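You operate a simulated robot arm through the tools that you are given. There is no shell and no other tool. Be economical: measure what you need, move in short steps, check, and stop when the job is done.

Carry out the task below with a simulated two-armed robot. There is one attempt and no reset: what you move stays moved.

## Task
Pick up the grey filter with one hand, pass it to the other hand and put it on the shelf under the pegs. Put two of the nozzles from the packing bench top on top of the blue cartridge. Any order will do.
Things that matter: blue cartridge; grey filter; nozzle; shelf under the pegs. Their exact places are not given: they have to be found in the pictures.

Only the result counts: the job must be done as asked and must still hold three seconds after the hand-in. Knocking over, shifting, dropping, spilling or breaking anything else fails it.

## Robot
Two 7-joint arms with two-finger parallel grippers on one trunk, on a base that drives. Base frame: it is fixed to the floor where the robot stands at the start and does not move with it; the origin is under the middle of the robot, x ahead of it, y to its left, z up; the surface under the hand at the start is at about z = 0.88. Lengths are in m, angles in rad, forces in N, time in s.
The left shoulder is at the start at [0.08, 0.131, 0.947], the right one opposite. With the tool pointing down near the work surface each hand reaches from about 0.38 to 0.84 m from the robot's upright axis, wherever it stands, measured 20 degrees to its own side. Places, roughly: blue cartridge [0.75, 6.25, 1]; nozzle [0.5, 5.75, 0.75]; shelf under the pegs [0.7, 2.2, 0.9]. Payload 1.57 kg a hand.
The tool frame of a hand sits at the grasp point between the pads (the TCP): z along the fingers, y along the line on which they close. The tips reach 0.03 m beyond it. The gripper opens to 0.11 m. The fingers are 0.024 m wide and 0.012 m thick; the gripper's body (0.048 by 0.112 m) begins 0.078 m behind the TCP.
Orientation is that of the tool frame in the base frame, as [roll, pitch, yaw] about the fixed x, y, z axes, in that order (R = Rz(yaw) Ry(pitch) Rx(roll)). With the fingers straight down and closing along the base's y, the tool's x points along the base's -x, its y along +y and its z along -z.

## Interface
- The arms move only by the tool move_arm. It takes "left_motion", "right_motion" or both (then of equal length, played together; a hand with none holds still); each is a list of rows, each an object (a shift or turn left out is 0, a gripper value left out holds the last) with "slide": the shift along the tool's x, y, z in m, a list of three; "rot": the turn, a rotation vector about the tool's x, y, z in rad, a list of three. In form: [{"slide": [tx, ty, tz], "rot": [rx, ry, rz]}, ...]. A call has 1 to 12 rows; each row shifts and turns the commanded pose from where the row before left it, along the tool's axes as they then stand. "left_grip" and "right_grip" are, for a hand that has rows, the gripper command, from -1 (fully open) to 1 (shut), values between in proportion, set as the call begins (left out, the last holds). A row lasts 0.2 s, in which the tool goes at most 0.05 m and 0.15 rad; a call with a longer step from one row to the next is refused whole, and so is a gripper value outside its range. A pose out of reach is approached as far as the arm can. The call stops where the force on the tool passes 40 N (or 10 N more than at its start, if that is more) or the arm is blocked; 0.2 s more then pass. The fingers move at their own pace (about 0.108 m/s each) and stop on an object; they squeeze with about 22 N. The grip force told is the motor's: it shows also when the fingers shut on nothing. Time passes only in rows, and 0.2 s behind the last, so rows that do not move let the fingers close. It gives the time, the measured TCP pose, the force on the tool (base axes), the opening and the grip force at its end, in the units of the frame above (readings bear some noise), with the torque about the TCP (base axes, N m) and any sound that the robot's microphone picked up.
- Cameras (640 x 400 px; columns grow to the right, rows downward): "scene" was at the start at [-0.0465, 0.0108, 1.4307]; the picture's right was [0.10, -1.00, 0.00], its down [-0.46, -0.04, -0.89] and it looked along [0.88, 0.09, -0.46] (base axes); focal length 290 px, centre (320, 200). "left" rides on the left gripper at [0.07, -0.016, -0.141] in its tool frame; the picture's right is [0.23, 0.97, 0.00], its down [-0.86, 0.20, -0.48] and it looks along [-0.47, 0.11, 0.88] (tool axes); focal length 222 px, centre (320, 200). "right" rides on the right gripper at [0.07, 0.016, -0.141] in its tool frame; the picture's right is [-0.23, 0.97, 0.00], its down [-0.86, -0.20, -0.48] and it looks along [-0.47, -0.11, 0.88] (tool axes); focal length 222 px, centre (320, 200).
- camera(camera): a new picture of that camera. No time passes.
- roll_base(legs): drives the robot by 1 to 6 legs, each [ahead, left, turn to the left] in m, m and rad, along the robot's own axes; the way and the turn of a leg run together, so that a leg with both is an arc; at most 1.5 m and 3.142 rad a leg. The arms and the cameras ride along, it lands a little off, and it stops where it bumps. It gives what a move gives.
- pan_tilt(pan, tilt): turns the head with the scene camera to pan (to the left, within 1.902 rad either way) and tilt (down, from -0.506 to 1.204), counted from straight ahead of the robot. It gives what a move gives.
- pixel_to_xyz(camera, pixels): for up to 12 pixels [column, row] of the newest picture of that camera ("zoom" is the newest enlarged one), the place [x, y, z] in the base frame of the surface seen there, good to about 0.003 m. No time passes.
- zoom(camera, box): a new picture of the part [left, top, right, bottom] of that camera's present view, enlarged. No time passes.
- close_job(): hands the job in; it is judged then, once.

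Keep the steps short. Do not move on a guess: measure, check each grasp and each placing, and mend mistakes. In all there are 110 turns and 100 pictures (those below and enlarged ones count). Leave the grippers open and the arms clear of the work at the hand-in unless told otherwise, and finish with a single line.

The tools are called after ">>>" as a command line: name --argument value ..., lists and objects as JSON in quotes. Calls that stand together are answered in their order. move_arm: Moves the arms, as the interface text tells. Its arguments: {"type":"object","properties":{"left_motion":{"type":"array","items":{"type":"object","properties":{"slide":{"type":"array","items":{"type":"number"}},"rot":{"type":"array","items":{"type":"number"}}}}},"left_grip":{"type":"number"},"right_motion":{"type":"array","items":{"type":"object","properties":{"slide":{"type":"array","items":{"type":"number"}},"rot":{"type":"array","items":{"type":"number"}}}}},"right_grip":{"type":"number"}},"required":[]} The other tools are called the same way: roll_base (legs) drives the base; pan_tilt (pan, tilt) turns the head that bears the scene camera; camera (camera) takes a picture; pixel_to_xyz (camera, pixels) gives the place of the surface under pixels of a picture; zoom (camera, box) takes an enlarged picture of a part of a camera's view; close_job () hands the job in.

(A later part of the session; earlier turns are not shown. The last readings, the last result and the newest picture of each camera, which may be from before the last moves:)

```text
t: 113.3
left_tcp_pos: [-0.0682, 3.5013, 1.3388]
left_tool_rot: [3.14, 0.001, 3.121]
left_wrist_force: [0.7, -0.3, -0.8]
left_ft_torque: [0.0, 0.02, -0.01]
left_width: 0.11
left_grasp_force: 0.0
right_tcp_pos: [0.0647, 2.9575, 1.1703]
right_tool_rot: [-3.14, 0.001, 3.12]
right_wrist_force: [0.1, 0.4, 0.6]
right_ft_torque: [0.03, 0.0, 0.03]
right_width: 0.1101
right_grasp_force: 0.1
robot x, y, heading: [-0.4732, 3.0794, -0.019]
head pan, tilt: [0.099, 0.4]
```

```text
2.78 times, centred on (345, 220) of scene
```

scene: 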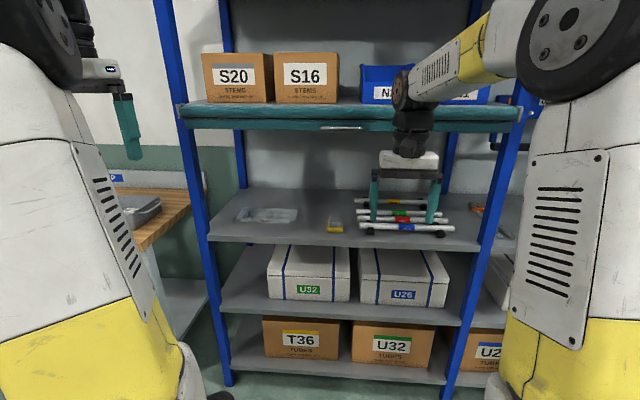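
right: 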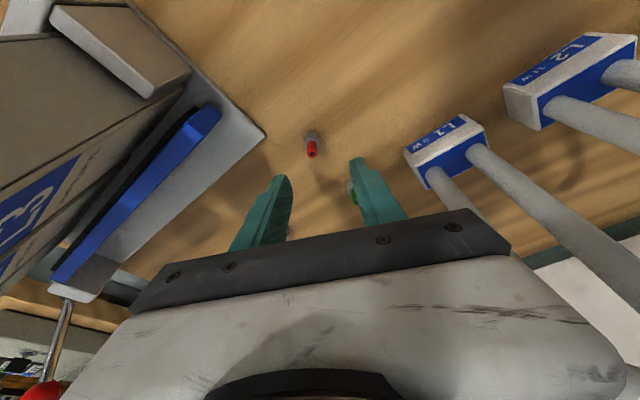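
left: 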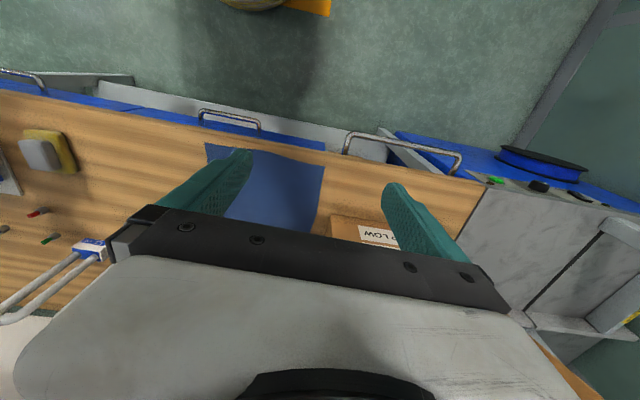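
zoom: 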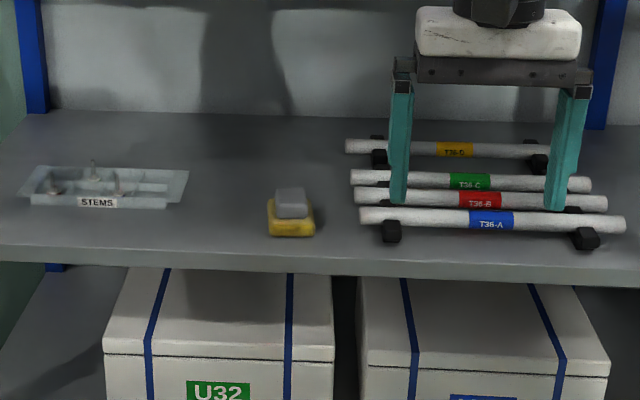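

The same sponge-like block again, so that is not "the" filter. I go on to the start bench region and look round there.

>>> roll_base --legs '[[0, -1.4, 0.01], [0, -1.0, 0.01]]'

>>> pan_tilt --pan 0.1 --tilt 0.45

>>> camera --camera "scene"

```text
t: 125.0
left_tcp_pos: [-0.107, 1.112, 1.3384]
left_tool_rot: [-3.141, 0.0, 3.103]
left_wrist_force: [-0.2, -0.5, 1.2]
left_ft_torque: [0.0, 0.04, 0.0]
left_width: 0.11
left_grasp_force: 0.1
right_tcp_pos: [0.0143, 0.5654, 1.1709]
right_tool_rot: [3.14, 0.0, 3.103]
right_wrist_force: [-0.4, 0.5, -0.1]
right_ft_torque: [0.02, -0.04, -0.02]
right_width: 0.1102
right_grasp_force: 0.1
robot x, y, heading: [-0.5217, 0.7002, -0.042]
head pan, tilt: [0.099, 0.4]
```

```text
t: 125.7
left_tcp_pos: [-0.109, 1.1126, 1.3385]
left_tool_rot: [3.142, 0.0, 3.103]
left_wrist_force: [-0.2, 0.0, -0.7]
left_ft_torque: [-0.02, -0.01, 0.0]
left_width: 0.1102
left_grasp_force: 0.0
right_tcp_pos: [0.0153, 0.5655, 1.1716]
right_tool_rot: [-3.141, 0.001, 3.104]
right_wrist_force: [0.6, 0.3, 0.3]
right_ft_torque: [0.01, 0.0, -0.01]
right_width: 0.1097
right_grasp_force: 0.0
robot x, y, heading: [-0.5233, 0.7028, -0.038]
head pan, tilt: [0.099, 0.45]
```

```text
36 pictures are left
```

scene: 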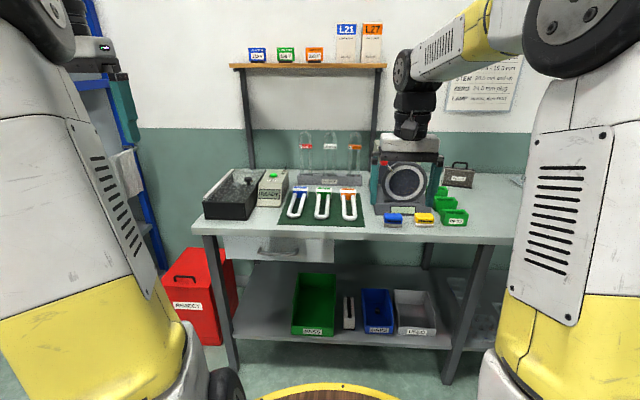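

No filter visible here except perhaps in the dark box. I zoom there, then look to the right.

>>> zoom --camera "scene" --box '[190, 120, 480, 250]'

>>> roll_base --legs '[[0, -1.0, 0.038]]'

>>> camera --camera "scene"

```text
2.21 times, centred on (335, 185) of scene
```

zoom: 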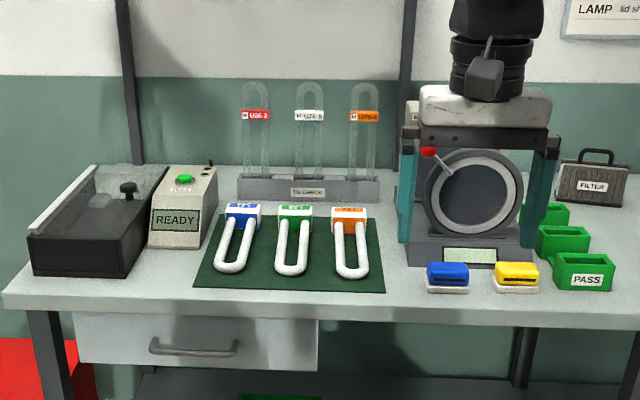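

```text
t: 130.9
left_tcp_pos: [-0.143, 0.1148, 1.338]
left_tool_rot: [-3.141, -0.001, 3.128]
left_wrist_force: [-0.7, -0.1, 1.1]
left_ft_torque: [0.0, -0.02, 0.0]
left_width: 0.11
left_grasp_force: 0.0
right_tcp_pos: [-0.0083, -0.4286, 1.1709]
right_tool_rot: [-3.141, 0.001, 3.125]
right_wrist_force: [-0.4, -1.2, 0.4]
right_ft_torque: [0.01, 0.0, -0.01]
right_width: 0.1101
right_grasp_force: 0.1
robot x, y, heading: [-0.553, -0.3089, -0.009]
head pan, tilt: [0.099, 0.45]
```

```text
34 pictures are left
```

scene: 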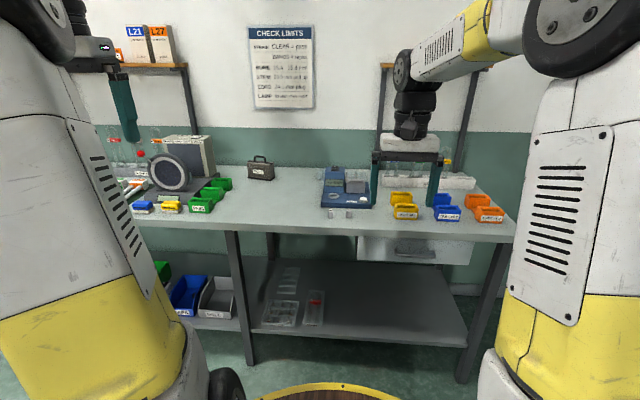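

The grey case with a handle is labelled "FILTER". I zoom at (260,170) and measure it.

>>> zoom --camera "scene" --box '[235, 145, 285, 190]'

>>> pixel_to_xyz --camera "zoom" --pixels '[[200, 290], [190, 180], [400, 190], [410, 120], [250, 100], [320, 130], [370, 110], [300, 280], [420, 280], [320, 85]]'

```text
8.89 times, centred on (260, 168) of scene
```

zoom: 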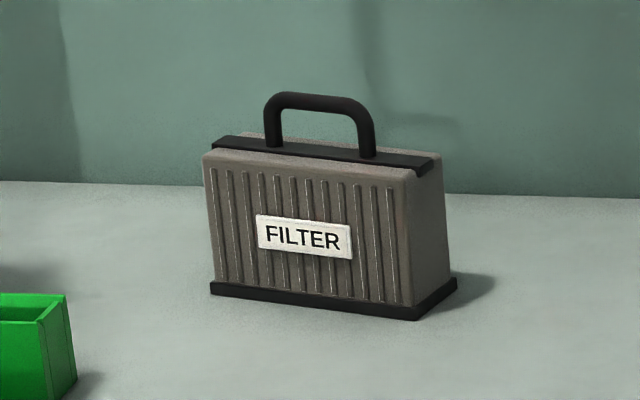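

```text
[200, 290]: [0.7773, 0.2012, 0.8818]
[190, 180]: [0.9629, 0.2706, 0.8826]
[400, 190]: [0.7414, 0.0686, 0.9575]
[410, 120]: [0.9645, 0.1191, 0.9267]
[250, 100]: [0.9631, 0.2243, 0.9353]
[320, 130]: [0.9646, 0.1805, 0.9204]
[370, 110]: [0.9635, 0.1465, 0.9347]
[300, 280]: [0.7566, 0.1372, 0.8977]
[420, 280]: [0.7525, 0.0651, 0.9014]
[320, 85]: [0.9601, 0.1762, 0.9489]
```

It is the grey filter: about (0.77, 0.13). I drive to y≈0.2 and up to the bench; the right hand will pick.

>>> roll_base --legs '[[0, 0.5, 0.009], [0.5, 0, 0]]'

>>> pan_tilt --pan 0.0 --tilt 0.5

>>> camera --camera "scene"

```text
t: 136.4
left_tcp_pos: [0.3601, 0.6115, 1.3377]
left_tool_rot: [-3.14, 0.001, 3.13]
left_wrist_force: [0.3, 0.4, 0.6]
left_ft_torque: [-0.02, 0.01, -0.05]
left_width: 0.11
left_grasp_force: 0.0
right_tcp_pos: [0.4965, 0.0692, 1.1714]
right_tool_rot: [3.141, 0.001, 3.132]
right_wrist_force: [0.2, 0.5, -0.7]
right_ft_torque: [0.0, 0.01, 0.02]
right_width: 0.11
right_grasp_force: 0.0
robot x, y, heading: [-0.0442, 0.1874, -0.006]
head pan, tilt: [0.099, 0.45]
```

```text
t: 137.0
left_tcp_pos: [0.3588, 0.6121, 1.3377]
left_tool_rot: [3.141, 0.001, 3.13]
left_wrist_force: [-0.7, 0.1, -0.1]
left_ft_torque: [0.01, -0.04, -0.04]
left_width: 0.11
left_grasp_force: 0.0
right_tcp_pos: [0.4978, 0.0686, 1.1721]
right_tool_rot: [-3.142, 0.0, 3.132]
right_wrist_force: [-0.5, 0.2, -0.3]
right_ft_torque: [-0.01, 0.0, 0.0]
right_width: 0.11
right_grasp_force: 0.0
robot x, y, heading: [-0.0443, 0.1854, -0.01]
head pan, tilt: [0.0, 0.499]
```

```text
32 pictures are left
```

scene: 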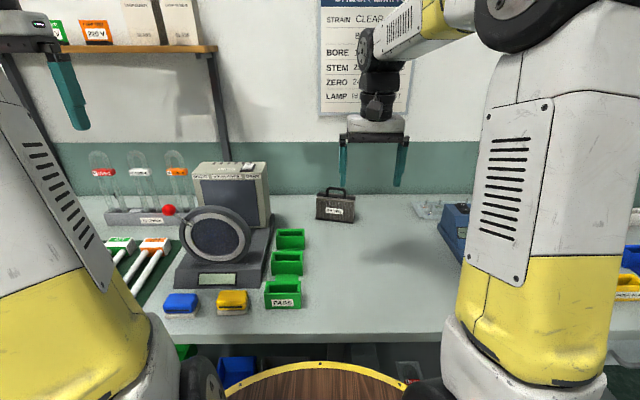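

I enlarge the filter and measure its edges and handle.

>>> zoom --camera "scene" --box '[308, 180, 364, 225]'

>>> pixel_to_xyz --camera "zoom" --pixels '[[110, 290], [300, 340], [490, 335], [120, 130], [300, 135], [480, 145], [510, 230], [260, 50], [240, 100], [375, 110], [300, 122], [150, 110]]'

```text
8.89 times, centred on (336, 202) of scene
```

zoom: 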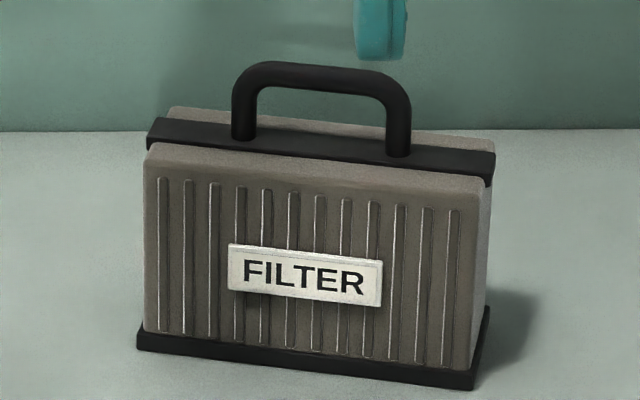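

```text
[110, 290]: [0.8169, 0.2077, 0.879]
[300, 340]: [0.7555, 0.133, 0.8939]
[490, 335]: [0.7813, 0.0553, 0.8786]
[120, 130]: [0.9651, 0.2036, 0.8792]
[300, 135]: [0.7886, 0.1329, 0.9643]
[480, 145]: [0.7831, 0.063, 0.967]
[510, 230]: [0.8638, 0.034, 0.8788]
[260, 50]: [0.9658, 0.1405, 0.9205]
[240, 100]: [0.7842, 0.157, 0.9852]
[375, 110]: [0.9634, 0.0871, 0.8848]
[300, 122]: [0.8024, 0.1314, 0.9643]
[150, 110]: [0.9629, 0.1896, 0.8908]
```

Body top z≈0.964, y from 0.06 to 0.195, faces at x≈0.757-0.81. I turn the right hand 90° so that it closes across the thickness (along x).

>>> move_arm --right_motion '[{"rot": [0, 0, -0.1428]}, {"rot": [0, 0, -0.1428]}, {"rot": [0, 0, -0.1428]}, {"rot": [0, 0, -0.1428]}, {"rot": [0, 0, -0.1428]}, {"rot": [0, 0, -0.1428]}, {"rot": [0, 0, -0.1428]}, {"rot": [0, 0, -0.1428]}, {"rot": [0, 0, -0.1428]}, {"rot": [0, 0, -0.1428]}, {"rot": [0, 0, -0.1428]}, {}]'

>>> move_arm --right_motion '[{"slide": [0, -0.045, 0]}, {"slide": [0, -0.045, 0]}, {"slide": [0, -0.045, 0], "rot": [0, -0.12, 0]}, {"slide": [0, -0.045, 0], "rot": [0, -0.12, 0]}, {"slide": [0, -0.045, 0], "rot": [0, -0.11, 0]}, {"slide": [0, -0.045, 0]}, {}]'

>>> camera --camera "right"

```text
t: 139.6
left_tcp_pos: [0.3575, 0.6113, 1.3386]
left_tool_rot: [-3.14, 0.001, 3.131]
left_wrist_force: [-0.2, 0.1, 0.0]
left_ft_torque: [0.01, -0.01, -0.01]
left_width: 0.1101
left_grasp_force: 0.1
right_tcp_pos: [0.4973, 0.0687, 1.172]
right_tool_rot: [-3.141, -0.001, -1.58]
right_wrist_force: [0.5, 1.0, 0.0]
right_ft_torque: [-0.02, -0.03, -0.01]
right_width: 0.11
right_grasp_force: 0.0
robot x, y, heading: [-0.0499, 0.188, -0.011]
head pan, tilt: [0.0, 0.499]
```

```text
t: 141.2
left_tcp_pos: [0.3599, 0.6127, 1.3386]
left_tool_rot: [3.141, 0.0, 3.131]
left_wrist_force: [-0.4, -0.6, 0.0]
left_ft_torque: [-0.02, 0.01, 0.0]
left_width: 0.1103
left_grasp_force: 0.1
right_tcp_pos: [0.7127, 0.0624, 1.1659]
right_tool_rot: [3.141, 0.351, -1.581]
right_wrist_force: [-0.5, 0.1, 0.5]
right_ft_torque: [0.0, 0.0, -0.03]
right_width: 0.1099
right_grasp_force: 0.1
right hand out of reach, approached as far as the arm can: row 5, 6
robot x, y, heading: [-0.0482, 0.1832, -0.011]
head pan, tilt: [0.0, 0.499]
```

```text
30 pictures are left
```

right: 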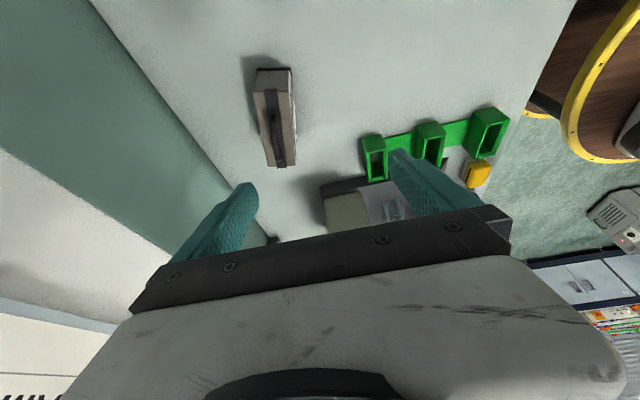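

Slightly out of reach at this height. I check the base ring's distance to the bench before driving closer, and measure the filter's top from the wrist.

>>> pixel_to_xyz --camera "scene" --pixels '[[320, 364], [320, 385], [320, 340], [320, 352], [230, 380]]'

>>> pixel_to_xyz --camera "right" --pixels '[[258, 72], [289, 70], [272, 165], [294, 160], [257, 95], [290, 95], [268, 155], [272, 100], [280, 150], [335, 190], [360, 190]]'

```text
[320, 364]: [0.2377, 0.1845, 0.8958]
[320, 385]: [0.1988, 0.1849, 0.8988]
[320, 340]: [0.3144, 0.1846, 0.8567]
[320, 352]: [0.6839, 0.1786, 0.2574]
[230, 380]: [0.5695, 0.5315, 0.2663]
```

```text
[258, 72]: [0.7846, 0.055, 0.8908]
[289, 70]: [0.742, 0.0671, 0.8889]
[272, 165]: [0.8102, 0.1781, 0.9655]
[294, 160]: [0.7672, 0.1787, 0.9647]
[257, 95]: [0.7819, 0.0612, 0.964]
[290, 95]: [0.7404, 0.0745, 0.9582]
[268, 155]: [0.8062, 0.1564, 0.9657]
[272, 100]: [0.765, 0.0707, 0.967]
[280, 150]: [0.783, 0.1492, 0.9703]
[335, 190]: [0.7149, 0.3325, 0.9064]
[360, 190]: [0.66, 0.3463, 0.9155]
```

Gap to the bench is ≈7 cm; I go 4 cm closer. The filter's long axis is turned ≈-0.26 rad from y; centre ≈(0.777, 0.132), thickness 0.044.

>>> roll_base --legs '[[0.04, 0, 0.008]]'

>>> move_arm --right_motion '[{"rot": [0.043, 0, 0.117]}, {"rot": [0.043, 0, 0.117]}, {}]'

```text
t: 142.1
left_tcp_pos: [0.3954, 0.6147, 1.3374]
left_tool_rot: [-3.141, 0.002, 3.139]
left_wrist_force: [-0.2, 0.6, 0.7]
left_ft_torque: [0.04, 0.0, -0.01]
left_width: 0.1101
left_grasp_force: 0.1
right_tcp_pos: [0.7542, 0.0676, 1.1655]
right_tool_rot: [3.14, 0.35, -1.572]
right_wrist_force: [-0.9, 0.4, -0.7]
right_ft_torque: [0.03, -0.04, -0.01]
right_width: 0.1099
right_grasp_force: 0.1
robot x, y, heading: [-0.003, 0.1874, -0.004]
head pan, tilt: [0.0, 0.499]
```

```text
t: 142.9
left_tcp_pos: [0.3945, 0.6139, 1.3373]
left_tool_rot: [-3.141, 0.0, 3.141]
left_wrist_force: [0.3, 0.1, -0.5]
left_ft_torque: [-0.03, 0.01, -0.01]
left_width: 0.1101
left_grasp_force: 0.1
right_tcp_pos: [0.7544, 0.0692, 1.1662]
right_tool_rot: [-3.141, 0.35, -1.824]
right_wrist_force: [-0.2, 0.3, 1.2]
right_ft_torque: [0.0, 0.01, 0.0]
right_width: 0.1099
right_grasp_force: 0.0
robot x, y, heading: [-0.0084, 0.1876, 0.002]
head pan, tilt: [0.0, 0.499]
```

Now to a hover over the right half of the filter, TCP z≈1.06, and look.

>>> move_arm --right_motion '[{"slide": [0.0036, -0.0019, 0.0363]}, {"slide": [0.0036, -0.0019, 0.0363]}, {"slide": [0.0036, -0.0019, 0.0363]}, {}]'

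>>> camera --camera "right"

>>> zoom --camera "scene" --box '[270, 120, 420, 230]'

```text
t: 143.9
left_tcp_pos: [0.3956, 0.6141, 1.3377]
left_tool_rot: [-3.141, 0.0, 3.14]
left_wrist_force: [0.4, 0.3, -0.2]
left_ft_torque: [0.0, 0.0, 0.0]
left_width: 0.1098
left_grasp_force: 0.0
right_tcp_pos: [0.765, 0.094, 1.0603]
right_tool_rot: [3.141, 0.35, -1.825]
right_wrist_force: [0.2, -0.2, -0.6]
right_ft_torque: [-0.03, 0.0, -0.01]
right_width: 0.1102
right_grasp_force: 0.1
robot x, y, heading: [-0.0066, 0.1859, -0.004]
head pan, tilt: [0.0, 0.499]
```

```text
29 pictures are left
```

right: 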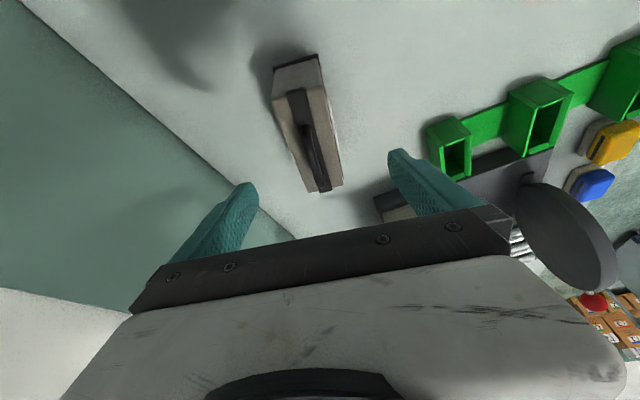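

```text
3.64 times, centred on (345, 175) of scene
```

zoom: 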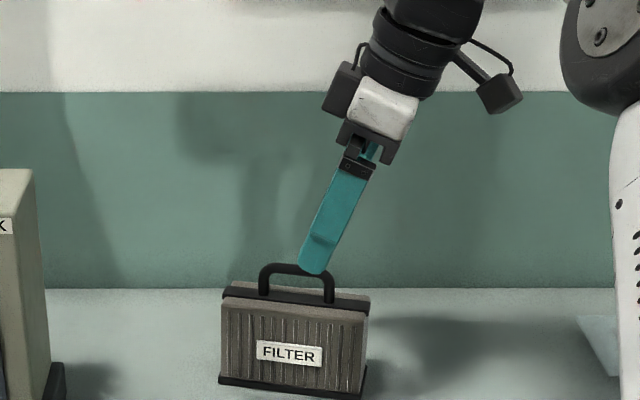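

Good alignment. I measure the top's corners again from this closer view.

>>> pixel_to_xyz --camera "right" --pixels '[[276, 98], [320, 88], [318, 188], [340, 182], [300, 92], [330, 183], [312, 150], [285, 120], [328, 120], [308, 168], [333, 150]]'

```text
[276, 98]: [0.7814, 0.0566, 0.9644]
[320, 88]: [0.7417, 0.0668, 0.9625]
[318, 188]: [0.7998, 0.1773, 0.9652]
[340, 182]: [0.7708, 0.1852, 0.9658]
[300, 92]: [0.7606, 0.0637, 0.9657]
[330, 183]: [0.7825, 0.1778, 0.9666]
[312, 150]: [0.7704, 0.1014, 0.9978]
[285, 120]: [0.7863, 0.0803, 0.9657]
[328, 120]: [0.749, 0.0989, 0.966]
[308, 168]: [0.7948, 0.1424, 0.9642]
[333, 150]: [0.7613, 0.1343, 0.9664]
```

The mid-plane at y≈0.099 is x≈0.770: centred. I descend 10 cm straight.

>>> move_arm --right_motion '[{"slide": [0.0115, -0.001, 0.0316]}, {"slide": [0.0115, -0.001, 0.0316]}, {"slide": [0.0115, -0.001, 0.0316]}, {}]'

>>> move_arm --right_motion '[{}, {}, {}]' --right_grip 1.0

>>> zoom --camera "scene" --box '[270, 120, 420, 230]'

```text
t: 144.9
left_tcp_pos: [0.3953, 0.6149, 1.339]
left_tool_rot: [3.142, 0.001, 3.141]
left_wrist_force: [-1.0, -0.2, -0.9]
left_ft_torque: [0.03, 0.02, 0.0]
left_width: 0.1098
left_grasp_force: 0.1
right_tcp_pos: [0.7699, 0.0954, 0.9602]
right_tool_rot: [3.141, 0.352, -1.822]
right_wrist_force: [0.1, -1.1, 0.4]
right_ft_torque: [0.03, 0.02, 0.02]
right_width: 0.1102
right_grasp_force: 0.1
robot x, y, heading: [-0.006, 0.1849, -0.007]
head pan, tilt: [0.0, 0.499]
```

```text
t: 145.7
left_tcp_pos: [0.3949, 0.6158, 1.3381]
left_tool_rot: [3.142, -0.001, 3.139]
left_wrist_force: [0.1, -0.5, -0.4]
left_ft_torque: [-0.02, 0.01, 0.01]
left_width: 0.1101
left_grasp_force: 0.0
right_tcp_pos: [0.7692, 0.0953, 0.9589]
right_tool_rot: [-3.14, 0.352, -1.824]
right_wrist_force: [-0.5, 0.0, 1.3]
right_ft_torque: [-0.01, -0.08, -0.06]
right_width: 0.0497
right_grasp_force: 21.9
robot x, y, heading: [-0.0091, 0.1862, -0.003]
head pan, tilt: [0.0, 0.499]
```

```text
3.64 times, centred on (345, 175) of scene
```

zoom: 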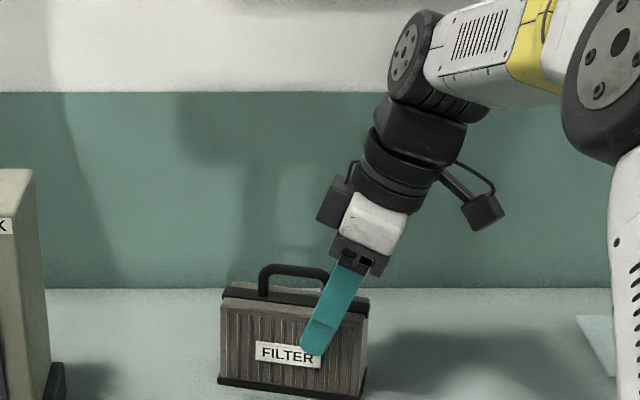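

Gripped (0.0497 wide, 22 N). I lift 10 cm gently and check for weight and tilt.

>>> move_arm --right_motion '[{"slide": [-0.0034, 0, -0.0094]}, {"slide": [-0.0034, 0, -0.0094]}, {"slide": [-0.0069, 0, -0.0188]}, {"slide": [-0.0103, 0, -0.0282]}, {"slide": [-0.0103, 0, -0.0282]}, {}]'

>>> zoom --camera "scene" --box '[250, 80, 440, 230]'

```text
t: 147.1
left_tcp_pos: [0.3955, 0.6153, 1.3386]
left_tool_rot: [3.14, 0.0, 3.141]
left_wrist_force: [-0.2, 0.8, 0.3]
left_ft_torque: [0.0, 0.01, 0.0]
left_width: 0.1098
left_grasp_force: 0.1
right_tcp_pos: [0.7697, 0.0924, 1.0583]
right_tool_rot: [3.141, 0.35, -1.824]
right_wrist_force: [0.4, 0.5, -0.3]
right_ft_torque: [-0.02, 0.03, 0.02]
right_width: 0.0497
right_grasp_force: 21.9
robot x, y, heading: [-0.0104, 0.1854, -0.003]
head pan, tilt: [0.0, 0.499]
```

```text
2.67 times, centred on (345, 155) of scene
```

zoom: 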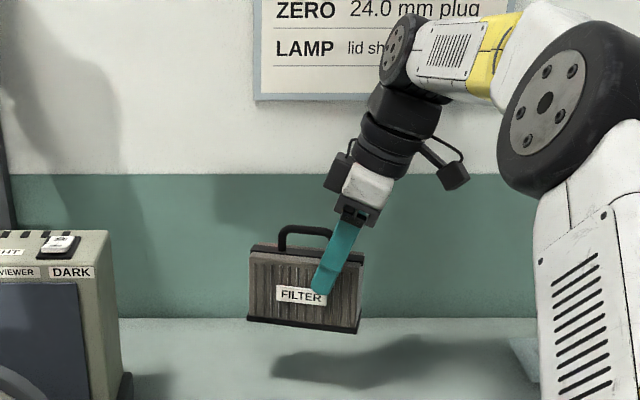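

It holds level. I draw it back towards the robot and up, then back the base off into free space.

>>> move_arm --right_motion '[{"slide": [-0.0029, 0.0424, -0.0149]}, {"slide": [-0.0029, 0.0424, -0.0149]}, {"slide": [-0.0029, 0.0424, -0.0149]}, {"slide": [-0.0029, 0.0424, -0.0149]}, {"slide": [-0.0029, 0.0424, -0.0149]}, {"slide": [-0.0029, 0.0424, -0.0149]}, {}]'

>>> roll_base --legs '[[-0.45, 0, 0]]'

>>> camera --camera "scene"

```text
t: 148.7
left_tcp_pos: [0.3945, 0.6147, 1.3392]
left_tool_rot: [3.141, 0.001, 3.138]
left_wrist_force: [0.1, 0.2, -0.3]
left_ft_torque: [-0.01, 0.04, 0.01]
left_width: 0.1101
left_grasp_force: 0.1
right_tcp_pos: [0.5207, 0.1411, 1.1465]
right_tool_rot: [3.141, 0.351, -1.824]
right_wrist_force: [0.4, -0.9, -0.5]
right_ft_torque: [-0.04, 0.0, -0.02]
right_width: 0.0496
right_grasp_force: 22.3
robot x, y, heading: [-0.0032, 0.1865, -0.0]
head pan, tilt: [0.0, 0.499]
```

```text
t: 151.4
left_tcp_pos: [-0.0445, 0.6132, 1.338]
left_tool_rot: [3.141, 0.0, 3.127]
left_wrist_force: [0.2, -0.3, 0.6]
left_ft_torque: [0.0, 0.02, 0.0]
left_width: 0.1101
left_grasp_force: 0.1
right_tcp_pos: [0.0755, 0.1383, 1.1468]
right_tool_rot: [3.14, 0.351, -1.836]
right_wrist_force: [-0.2, 0.1, -1.3]
right_ft_torque: [-0.04, 0.02, -0.04]
right_width: 0.0499
right_grasp_force: 21.7
robot x, y, heading: [-0.4499, 0.187, -0.02]
head pan, tilt: [0.0, 0.499]
```

```text
25 pictures are left
```

scene: 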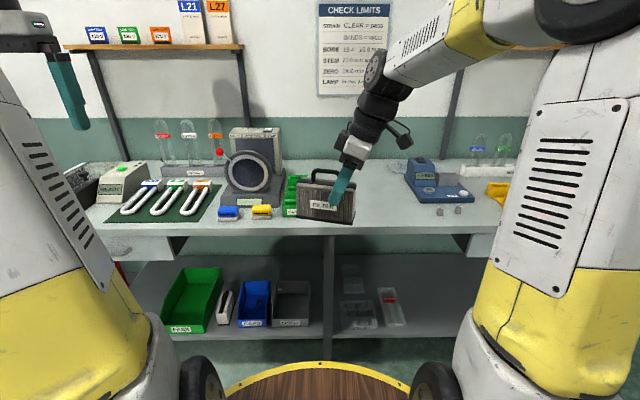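

Now the hand-over. I turn the right hand so the filter's long axis lies along y, and turn the left hand into the mirrored pose, leaning to its side.

>>> move_arm --right_motion '[{"rot": [-0.0455, 0, -0.1244]}, {"rot": [-0.0455, 0, -0.1244]}, {}, {}, {}, {}, {}, {}, {}, {}, {}]' --left_motion '[{"rot": [0, 0, 0.1415]}, {"rot": [0, 0, 0.1415]}, {"rot": [0, 0, 0.1415]}, {"rot": [0, 0, 0.1415]}, {"rot": [0, 0, 0.1415]}, {"rot": [0, 0, 0.1415]}, {"rot": [0, 0, 0.1415]}, {"rot": [0, 0, 0.1415]}, {"rot": [0, 0, 0.1415]}, {"rot": [0, 0, 0.1415]}, {"rot": [0, 0, 0.1415]}]'

>>> move_arm --left_motion '[{"rot": [0, -0.117, 0]}, {"rot": [0, -0.117, 0]}, {"rot": [0, -0.117, 0]}, {}]'

```text
t: 153.8
left_tcp_pos: [-0.0455, 0.6129, 1.3389]
left_tool_rot: [-3.141, 0.0, 1.569]
left_wrist_force: [-0.6, 0.3, -0.4]
left_ft_torque: [0.01, 0.03, 0.0]
left_width: 0.1098
left_grasp_force: 0.1
right_tcp_pos: [0.0753, 0.1395, 1.1476]
right_tool_rot: [-3.141, 0.351, -1.571]
right_wrist_force: [0.2, -0.5, -2.5]
right_ft_torque: [0.0, 0.02, 0.0]
right_width: 0.05
right_grasp_force: 22.0
robot x, y, heading: [-0.4531, 0.189, -0.011]
head pan, tilt: [0.0, 0.499]
```

```text
t: 154.8
left_tcp_pos: [-0.0459, 0.6147, 1.3379]
left_tool_rot: [-3.141, 0.352, 1.567]
left_wrist_force: [0.0, -0.2, -0.1]
left_ft_torque: [0.01, -0.02, 0.01]
left_width: 0.1098
left_grasp_force: 0.0
right_tcp_pos: [0.0747, 0.138, 1.1469]
right_tool_rot: [3.141, 0.351, -1.57]
right_wrist_force: [0.2, 0.4, -0.5]
right_ft_torque: [-0.05, 0.03, 0.0]
right_width: 0.0501
right_grasp_force: 21.4
robot x, y, heading: [-0.4533, 0.1871, -0.012]
head pan, tilt: [0.0, 0.499]
```

Both as planned. Now the left hand goes to a stand-off point 12 cm behind its grip point.

>>> move_arm --left_motion '[{"slide": [-0.0342, 0.0134, 0.0217]}, {"slide": [-0.0342, 0.0134, 0.0217]}, {"slide": [-0.0342, 0.0134, 0.0217]}, {"slide": [-0.0342, 0.0134, 0.0217]}, {"slide": [-0.0342, 0.0134, 0.0217]}, {"slide": [-0.0342, 0.0134, 0.0217]}, {"slide": [-0.0342, 0.0134, 0.0217]}, {"slide": [-0.0342, 0.0134, 0.0217]}, {"slide": [-0.0342, 0.0134, 0.0217]}, {}]'

>>> camera --camera "scene"

>>> camera --camera "left"

```text
t: 157.0
left_tcp_pos: [0.0767, 0.255, 1.2618]
left_tool_rot: [-3.141, 0.351, 1.571]
left_wrist_force: [0.4, -0.8, 0.2]
left_ft_torque: [0.01, 0.02, -0.01]
left_width: 0.1101
left_grasp_force: 0.1
right_tcp_pos: [0.0739, 0.1379, 1.1472]
right_tool_rot: [-3.141, 0.35, -1.57]
right_wrist_force: [-0.3, -0.2, -1.9]
right_ft_torque: [-0.07, 0.01, -0.02]
right_width: 0.0499
right_grasp_force: 22.2
robot x, y, heading: [-0.4522, 0.19, -0.014]
head pan, tilt: [0.0, 0.499]
```

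```text
24 pictures are left
```

scene: 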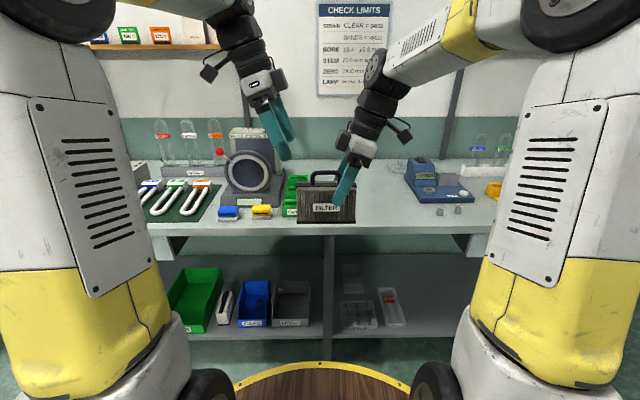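

```text
23 pictures are left
```

left: 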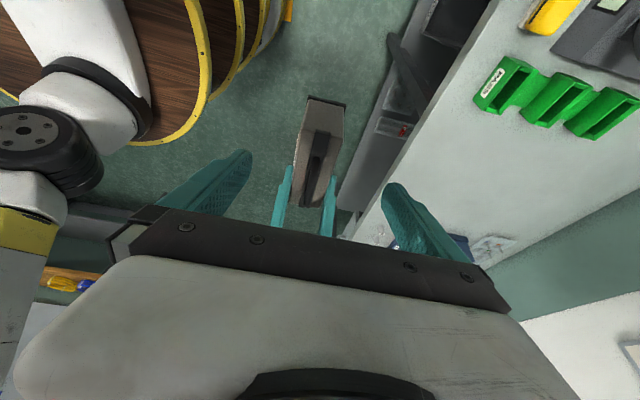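

The left hand faces the filter's left end well. I measure the end's top corners in the left picture.

>>> pixel_to_xyz --camera "left" --pixels '[[306, 135], [343, 138], [325, 133], [299, 160], [336, 165], [316, 170], [322, 150], [325, 110]]'

```text
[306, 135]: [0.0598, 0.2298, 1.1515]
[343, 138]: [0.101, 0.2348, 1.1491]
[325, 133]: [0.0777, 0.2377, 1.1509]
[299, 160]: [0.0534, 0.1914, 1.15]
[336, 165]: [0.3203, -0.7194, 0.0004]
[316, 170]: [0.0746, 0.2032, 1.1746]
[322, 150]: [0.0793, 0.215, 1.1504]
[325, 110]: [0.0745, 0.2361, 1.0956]
```

Left end is at y≈0.236, mid x≈0.079. I advance 12 cm along the fingers and close the left hand gently, the right one still holding.

>>> move_arm --left_motion '[{"slide": [0, 0.002, 0.03]}, {"slide": [0, 0, 0.03]}, {"slide": [0, 0, 0.03]}, {"slide": [0, 0, 0.03]}, {}]'

>>> zoom --camera "scene" --box '[220, 60, 420, 240]'

```text
t: 158.2
left_tcp_pos: [0.0775, 0.2158, 1.1477]
left_tool_rot: [3.141, 0.351, 1.569]
left_wrist_force: [-0.3, -0.3, -1.0]
left_ft_torque: [0.02, 0.0, 0.0]
left_width: 0.1098
left_grasp_force: 0.1
right_tcp_pos: [0.0758, 0.1377, 1.1474]
right_tool_rot: [-3.141, 0.35, -1.571]
right_wrist_force: [-0.2, 0.5, -1.5]
right_ft_torque: [-0.09, -0.04, 0.01]
right_width: 0.0498
right_grasp_force: 22.1
robot x, y, heading: [-0.4475, 0.1882, -0.018]
head pan, tilt: [0.0, 0.499]
```

```text
2.22 times, centred on (320, 150) of scene
```

zoom: 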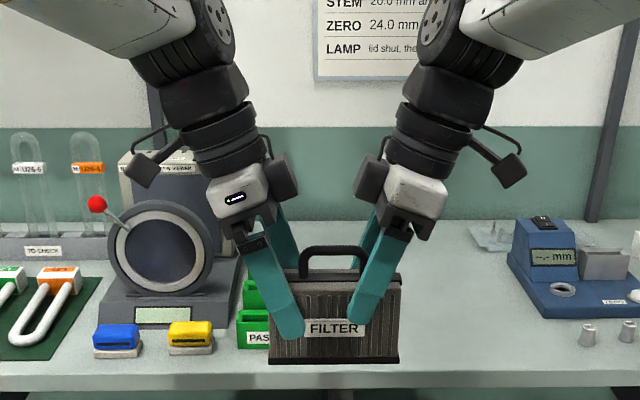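

Well placed. I close the left hand and check its grip.

>>> move_arm --left_motion '[{}, {}, {}, {}]' --left_grip 1.0

```text
t: 159.2
left_tcp_pos: [0.0772, 0.2162, 1.1484]
left_tool_rot: [-3.14, 0.35, 1.568]
left_wrist_force: [-16.0, 0.7, 4.1]
left_ft_torque: [-0.32, 0.14, -0.55]
left_width: 0.0498
left_grasp_force: 21.5
right_tcp_pos: [0.0757, 0.1376, 1.1469]
right_tool_rot: [-3.14, 0.352, -1.574]
right_wrist_force: [15.6, -1.6, -4.6]
right_ft_torque: [0.03, -0.13, -0.63]
right_width: 0.0498
right_grasp_force: 22.2
robot x, y, heading: [-0.453, 0.1905, -0.02]
head pan, tilt: [0.0, 0.499]
```

Both hold it; 16 N strain along x, so I give the left hand 2 mm towards -x, then open the right.

>>> move_arm --left_motion '[{"slide": [0, -0.001, 0]}, {"slide": [0, -0.001, 0]}, {}]'

>>> move_arm --right_motion '[{}, {}, {}]' --right_grip -1

```text
t: 160.0
left_tcp_pos: [0.0747, 0.216, 1.1487]
left_tool_rot: [3.141, 0.35, 1.572]
left_wrist_force: [-8.3, 3.3, 5.8]
left_ft_torque: [-0.22, 0.39, -0.3]
left_width: 0.0495
left_grasp_force: 21.4
right_tcp_pos: [0.0746, 0.1384, 1.1465]
right_tool_rot: [3.14, 0.349, -1.572]
right_wrist_force: [8.8, -3.9, -6.0]
right_ft_torque: [-0.22, -0.37, -0.38]
right_width: 0.0501
right_grasp_force: 21.8
robot x, y, heading: [-0.4521, 0.1909, -0.015]
head pan, tilt: [0.0, 0.499]
```

```text
t: 160.8
left_tcp_pos: [0.0749, 0.216, 1.1475]
left_tool_rot: [-3.141, 0.353, 1.567]
left_wrist_force: [0.1, 0.0, 0.8]
left_ft_torque: [0.08, -0.03, 0.0]
left_width: 0.0496
left_grasp_force: 22.5
right_tcp_pos: [0.0748, 0.1377, 1.1474]
right_tool_rot: [3.141, 0.35, -1.57]
right_wrist_force: [-0.3, 0.6, -0.5]
right_ft_torque: [-0.01, 0.01, -0.07]
right_width: 0.11
right_grasp_force: 0.0
robot x, y, heading: [-0.4552, 0.1879, -0.019]
head pan, tilt: [0.0, 0.499]
```

The left hand alone holds it now. I withdraw the right hand along its fingers and then to the right.

>>> move_arm --right_motion '[{"slide": [0, 0, -0.04]}, {"slide": [0, 0, -0.04]}, {"slide": [0, 0, -0.04]}, {"slide": [0.045, 0, 0]}, {"slide": [0.045, 0, 0]}, {"slide": [0.045, 0, -0.01], "rot": [0, 0.117, 0]}, {"slide": [0.04, 0, 0], "rot": [0, 0.117, 0]}, {"rot": [0, 0.117, 0]}, {}]'

>>> camera --camera "scene"

```text
t: 162.8
left_tcp_pos: [0.0748, 0.2159, 1.1475]
left_tool_rot: [-3.141, 0.351, 1.569]
left_wrist_force: [-0.2, -0.1, -0.3]
left_ft_torque: [0.0, -0.01, -0.01]
left_width: 0.0494
left_grasp_force: 22.0
right_tcp_pos: [0.0775, -0.0726, 1.215]
right_tool_rot: [3.141, -0.001, -1.571]
right_wrist_force: [-0.3, -0.4, 0.4]
right_ft_torque: [-0.03, 0.01, -0.03]
right_width: 0.1101
right_grasp_force: 0.0
robot x, y, heading: [-0.4523, 0.1879, -0.015]
head pan, tilt: [0.0, 0.499]
```

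```text
21 pictures are left
```

scene: 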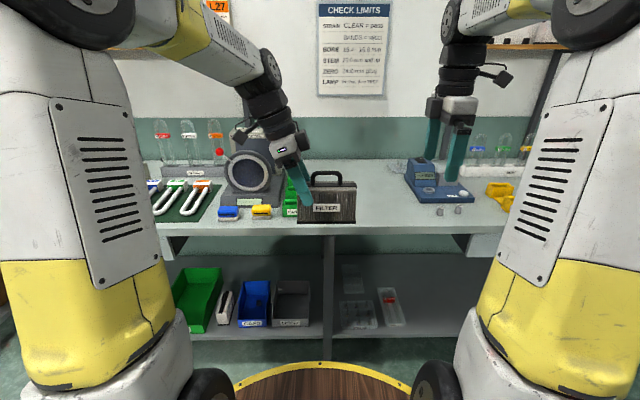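

Hand-over done. I turn the left hand 90° so that it leans to the robot with the filter pointing ahead, and draw the right hand back.

>>> move_arm --left_motion '[{"rot": [-0.0449, 0, -0.1229]}, {"rot": [-0.0449, 0, -0.1229]}, {"rot": [-0.0449, 0, -0.1229]}, {"rot": [-0.0449, 0, -0.1229]}, {"rot": [-0.0449, 0, -0.1229]}, {"rot": [-0.0449, 0, -0.1229]}, {"rot": [-0.0449, 0, -0.1229]}, {"rot": [-0.0449, 0, -0.1229]}, {"rot": [-0.0449, 0, -0.1229]}, {"rot": [-0.0449, 0, -0.1229]}, {"rot": [-0.0449, 0, -0.1229]}, {"rot": [-0.0449, 0, -0.1229]}]' --right_motion '[{"slide": [0.02, 0.035, 0]}, {"slide": [0.02, 0.035, 0]}, {"slide": [0.02, 0.035, 0]}, {"slide": [0.02, 0.035, 0]}, {}, {}, {}, {}, {}, {}, {}, {}]'

>>> roll_base --legs '[[-0.05, 0, 0.015], [0, 1.0, 0], [0, 0.85, 0]]'

>>> pan_tilt --pan 0.05 --tilt 0.4

>>> camera --camera "scene"

```text
t: 165.4
left_tcp_pos: [0.0748, 0.2156, 1.1477]
left_tool_rot: [-3.141, 0.349, 3.138]
left_wrist_force: [-0.2, 0.4, 0.2]
left_ft_torque: [0.04, 0.06, 0.01]
left_width: 0.0498
left_grasp_force: 22.3
right_tcp_pos: [-0.0642, -0.1493, 1.2108]
right_tool_rot: [3.141, 0.0, -1.569]
right_wrist_force: [-0.1, -0.2, 0.2]
right_ft_torque: [0.0, -0.01, 0.0]
right_width: 0.1102
right_grasp_force: 0.0
robot x, y, heading: [-0.4485, 0.191, -0.013]
head pan, tilt: [0.0, 0.499]
```

```text
t: 175.3
left_tcp_pos: [0.0156, 2.0885, 1.1482]
left_tool_rot: [-3.142, 0.35, -3.127]
left_wrist_force: [0.2, 0.0, 0.1]
left_ft_torque: [-0.02, 0.06, -0.01]
left_width: 0.0497
left_grasp_force: 22.0
right_tcp_pos: [-0.1172, 1.7201, 1.2118]
right_tool_rot: [-3.141, 0.002, -1.556]
right_wrist_force: [0.0, 0.0, 0.6]
right_ft_torque: [0.02, 0.01, -0.01]
right_width: 0.1097
right_grasp_force: 0.0
robot x, y, heading: [-0.5103, 2.0556, 0.001]
head pan, tilt: [0.0, 0.499]
```

```text
t: 175.9
left_tcp_pos: [0.0153, 2.0874, 1.1473]
left_tool_rot: [3.141, 0.349, -3.127]
left_wrist_force: [0.0, 0.0, 0.5]
left_ft_torque: [0.0, 0.09, -0.02]
left_width: 0.0497
left_grasp_force: 22.6
right_tcp_pos: [-0.116, 1.7196, 1.2121]
right_tool_rot: [-3.141, 0.0, -1.556]
right_wrist_force: [0.1, -0.1, 0.1]
right_ft_torque: [-0.03, 0.0, 0.02]
right_width: 0.11
right_grasp_force: 0.1
robot x, y, heading: [-0.509, 2.0541, 0.0]
head pan, tilt: [0.051, 0.4]
```

```text
20 pictures are left
```

scene: 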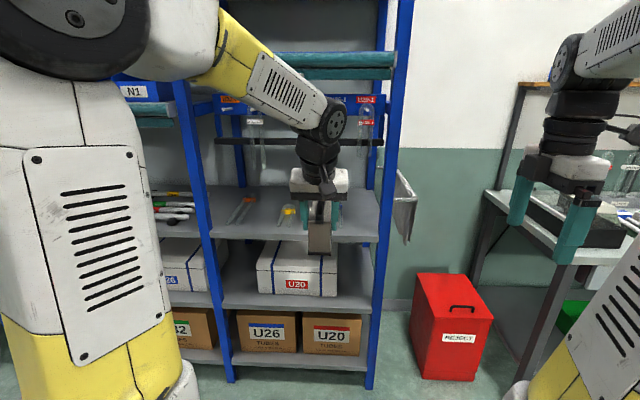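

I enlarge the shelf area and measure tubes, hanging lamps and the upper shelf.

>>> zoom --camera "scene" --box '[200, 60, 410, 250]'

>>> pixel_to_xyz --camera "scene" --pixels '[[320, 78], [288, 215], [280, 225], [295, 225], [262, 165], [352, 240], [352, 225], [240, 237], [375, 235], [345, 210], [375, 170], [366, 160]]'

```text
2.11 times, centred on (305, 155) of scene
```

zoom: 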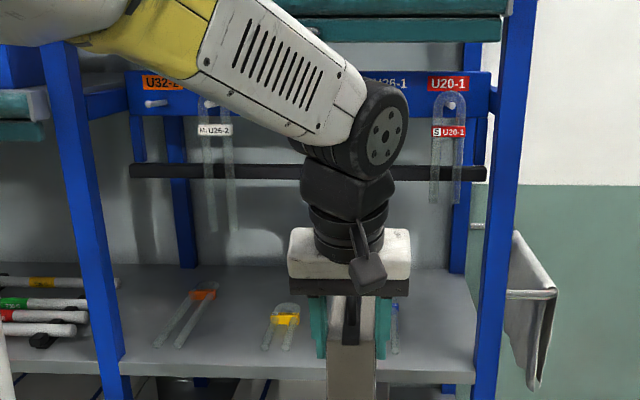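

```text
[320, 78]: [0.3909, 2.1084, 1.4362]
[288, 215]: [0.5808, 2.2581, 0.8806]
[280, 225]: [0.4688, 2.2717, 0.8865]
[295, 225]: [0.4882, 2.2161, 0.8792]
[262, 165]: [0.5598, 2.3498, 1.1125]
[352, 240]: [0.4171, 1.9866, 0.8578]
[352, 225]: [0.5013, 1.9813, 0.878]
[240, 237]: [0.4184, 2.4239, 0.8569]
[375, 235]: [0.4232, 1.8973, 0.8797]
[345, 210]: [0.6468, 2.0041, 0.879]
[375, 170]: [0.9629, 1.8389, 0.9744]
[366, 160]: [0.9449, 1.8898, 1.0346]
```

Hanging tubes are at x≈0.55, down to z≈1.02, so I enter low. Free strip: y≈2.05-2.23. I lower the filter to ≈2.5 cm above shelf level (out here in the open) and centre y at 2.147.

>>> move_arm --left_motion '[{"slide": [0.0138, 0.0148, 0.0378]}, {"slide": [0.0138, 0.0148, 0.0378]}, {"slide": [0.0138, 0.0148, 0.0378]}, {"slide": [0.0138, 0.0148, 0.0374]}, {}]'

>>> roll_base --legs '[[0.26, 0, 0]]'

>>> camera --camera "scene"

```text
t: 177.2
left_tcp_pos: [0.0145, 2.1474, 0.9888]
left_tool_rot: [-3.141, 0.35, -3.127]
left_wrist_force: [-0.1, 0.2, 0.0]
left_ft_torque: [0.0, 0.06, -0.03]
left_width: 0.0499
left_grasp_force: 21.7
right_tcp_pos: [-0.1168, 1.7193, 1.2115]
right_tool_rot: [-3.14, 0.0, -1.556]
right_wrist_force: [-0.1, -0.1, 0.5]
right_ft_torque: [-0.02, 0.0, 0.03]
right_width: 0.11
right_grasp_force: 0.1
robot x, y, heading: [-0.5088, 2.0584, -0.0]
head pan, tilt: [0.051, 0.4]
```

```text
t: 179.0
left_tcp_pos: [0.2715, 2.1498, 0.9901]
left_tool_rot: [-3.14, 0.349, -3.127]
left_wrist_force: [0.5, -0.2, -0.1]
left_ft_torque: [-0.01, 0.06, 0.01]
left_width: 0.0495
left_grasp_force: 21.7
right_tcp_pos: [0.1417, 1.7199, 1.2117]
right_tool_rot: [-3.141, 0.001, -1.553]
right_wrist_force: [0.1, -0.9, 0.4]
right_ft_torque: [0.02, 0.01, 0.01]
right_width: 0.1101
right_grasp_force: 0.1
robot x, y, heading: [-0.252, 2.0562, 0.003]
head pan, tilt: [0.051, 0.4]
```

```text
18 pictures are left
```

scene: 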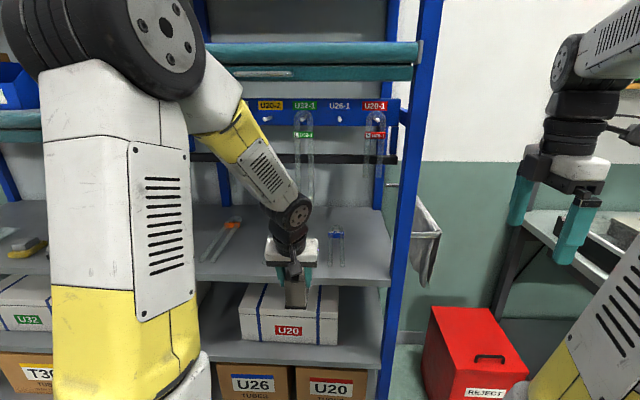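

I zoom on the gap and measure the blue tube and the hanging U32-1 tube.

>>> zoom --camera "scene" --box '[220, 150, 400, 310]'

>>> pixel_to_xyz --camera "scene" --pixels '[[332, 236], [341, 236], [331, 262], [344, 264], [298, 190], [311, 190], [299, 165], [320, 287], [300, 128], [300, 135], [290, 290], [304, 120]]'

>>> camera --camera "left"

```text
2.50 times, centred on (310, 230) of scene
```

zoom: 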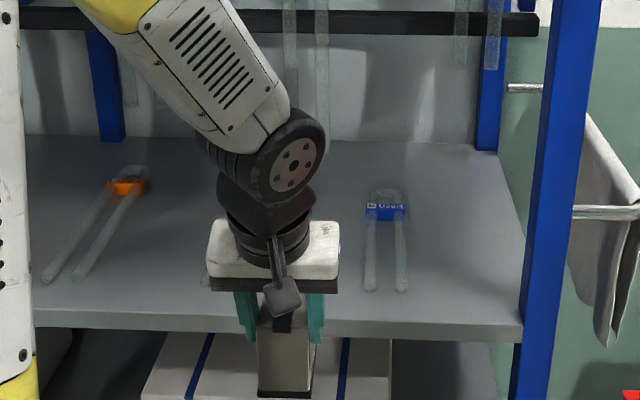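

```text
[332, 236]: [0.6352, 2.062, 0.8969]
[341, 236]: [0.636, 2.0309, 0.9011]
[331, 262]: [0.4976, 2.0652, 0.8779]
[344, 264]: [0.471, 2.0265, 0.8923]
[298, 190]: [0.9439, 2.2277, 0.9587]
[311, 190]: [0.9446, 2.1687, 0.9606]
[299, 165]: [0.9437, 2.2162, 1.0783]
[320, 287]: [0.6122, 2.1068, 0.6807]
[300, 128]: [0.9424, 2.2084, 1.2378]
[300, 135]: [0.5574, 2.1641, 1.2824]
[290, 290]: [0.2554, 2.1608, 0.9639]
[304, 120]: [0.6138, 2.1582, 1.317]
```

```text
16 pictures are left
```

left: 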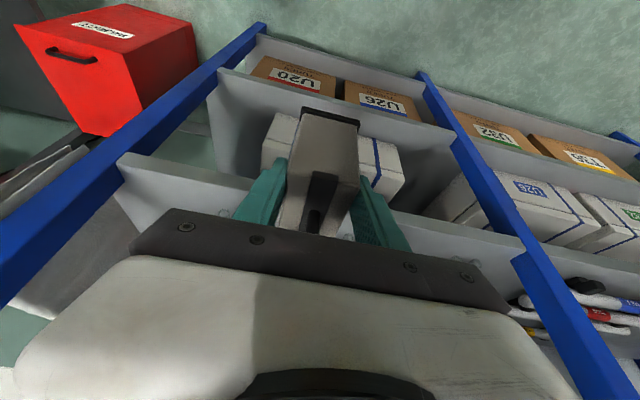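

Blue tube's near leg is at y≈2.07, yellow at ≈2.22; the hanging tube ends at z≈1.03. I move the filter in to TCP x≈0.453 at z≈0.976.

>>> move_arm --left_motion '[{"slide": [-0.0415, -0.0012, 0.0186]}, {"slide": [-0.0415, -0.0012, 0.0186]}, {"slide": [-0.0415, -0.0012, 0.0186]}, {"slide": [-0.0415, -0.0012, 0.0187]}, {}]'

>>> zoom --camera "scene" --box '[220, 150, 400, 310]'

>>> camera --camera "left"

```text
t: 180.2
left_tcp_pos: [0.4544, 2.1489, 0.9756]
left_tool_rot: [-3.141, 0.35, -3.127]
left_wrist_force: [-0.3, -0.7, -0.8]
left_ft_torque: [0.0, 0.1, 0.04]
left_width: 0.0499
left_grasp_force: 21.5
right_tcp_pos: [0.1419, 1.7212, 1.2114]
right_tool_rot: [-3.14, 0.0, -1.553]
right_wrist_force: [-0.4, -0.1, -0.8]
right_ft_torque: [0.02, 0.02, -0.01]
right_width: 0.1098
right_grasp_force: 0.1
robot x, y, heading: [-0.2574, 2.055, 0.003]
head pan, tilt: [0.051, 0.4]
```

```text
2.50 times, centred on (310, 230) of scene
```

zoom: 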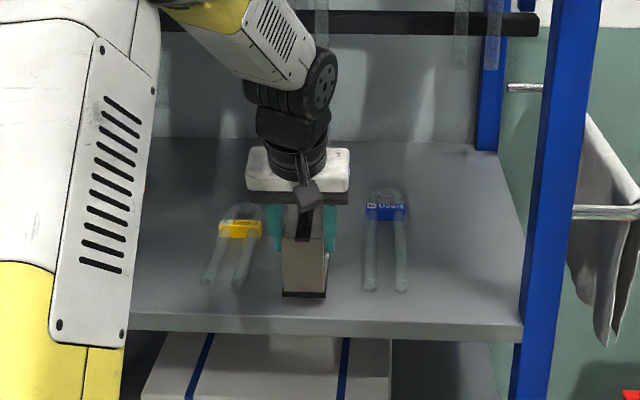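

```text
14 pictures are left
```

left: 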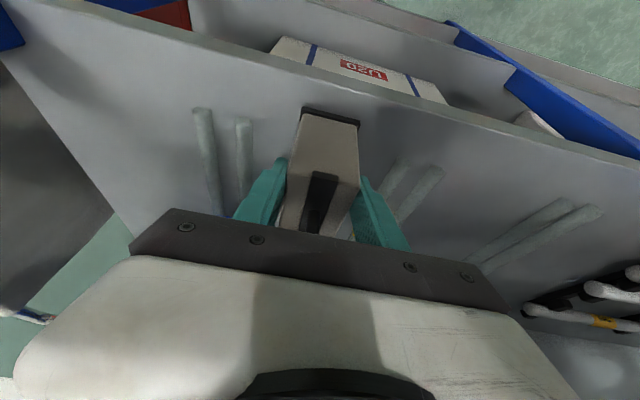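

Clear both sides. I lower 1.2 cm, then in small steps until contact.

>>> move_arm --left_motion '[{"slide": [0.0021, 0, 0.0056]}, {"slide": [0.002, 0, 0.0056]}, {}]'

>>> move_arm --left_motion '[{"slide": [0.0003, 0, 0.0009]}, {"slide": [0.0003, 0, 0.0009]}, {}]'

```text
t: 181.0
left_tcp_pos: [0.4546, 2.1483, 0.9634]
left_tool_rot: [-3.141, 0.349, -3.127]
left_wrist_force: [0.4, 0.3, 0.1]
left_ft_torque: [0.01, 0.02, -0.03]
left_width: 0.0496
left_grasp_force: 22.4
right_tcp_pos: [0.1425, 1.72, 1.2113]
right_tool_rot: [-3.14, 0.0, -1.552]
right_wrist_force: [0.6, -0.4, -0.1]
right_ft_torque: [0.0, -0.02, -0.01]
right_width: 0.1101
right_grasp_force: 0.0
robot x, y, heading: [-0.2523, 2.0544, 0.004]
head pan, tilt: [0.051, 0.4]
```

```text
t: 181.8
left_tcp_pos: [0.4549, 2.1474, 0.9611]
left_tool_rot: [-3.14, 0.347, -3.126]
left_wrist_force: [0.3, -0.7, -1.1]
left_ft_torque: [-0.01, 0.0, -0.05]
left_width: 0.0495
left_grasp_force: 22.1
right_tcp_pos: [0.142, 1.7195, 1.2123]
right_tool_rot: [-3.142, 0.0, -1.553]
right_wrist_force: [0.2, 1.1, 0.0]
right_ft_torque: [0.0, 0.01, 0.02]
right_width: 0.11
right_grasp_force: 0.0
robot x, y, heading: [-0.2537, 2.0551, 0.005]
head pan, tilt: [0.051, 0.4]
```

>>> move_arm --left_motion '[{"slide": [0.0003, 0, 0.0009]}, {"slide": [0.0003, 0, 0.0009]}, {}]'

```text
t: 182.6
left_tcp_pos: [0.4526, 2.1479, 0.9608]
left_tool_rot: [3.14, 0.35, -3.127]
left_wrist_force: [-1.3, 0.7, 6.8]
left_ft_torque: [0.04, -0.63, -0.03]
left_width: 0.05
left_grasp_force: 22.2
right_tcp_pos: [0.1419, 1.7198, 1.2121]
right_tool_rot: [-3.141, 0.0, -1.552]
right_wrist_force: [-0.1, -0.7, -0.3]
right_ft_torque: [0.02, 0.02, 0.02]
right_width: 0.11
right_grasp_force: 0.0
robot x, y, heading: [-0.2516, 2.0516, 0.006]
head pan, tilt: [0.051, 0.4]
```

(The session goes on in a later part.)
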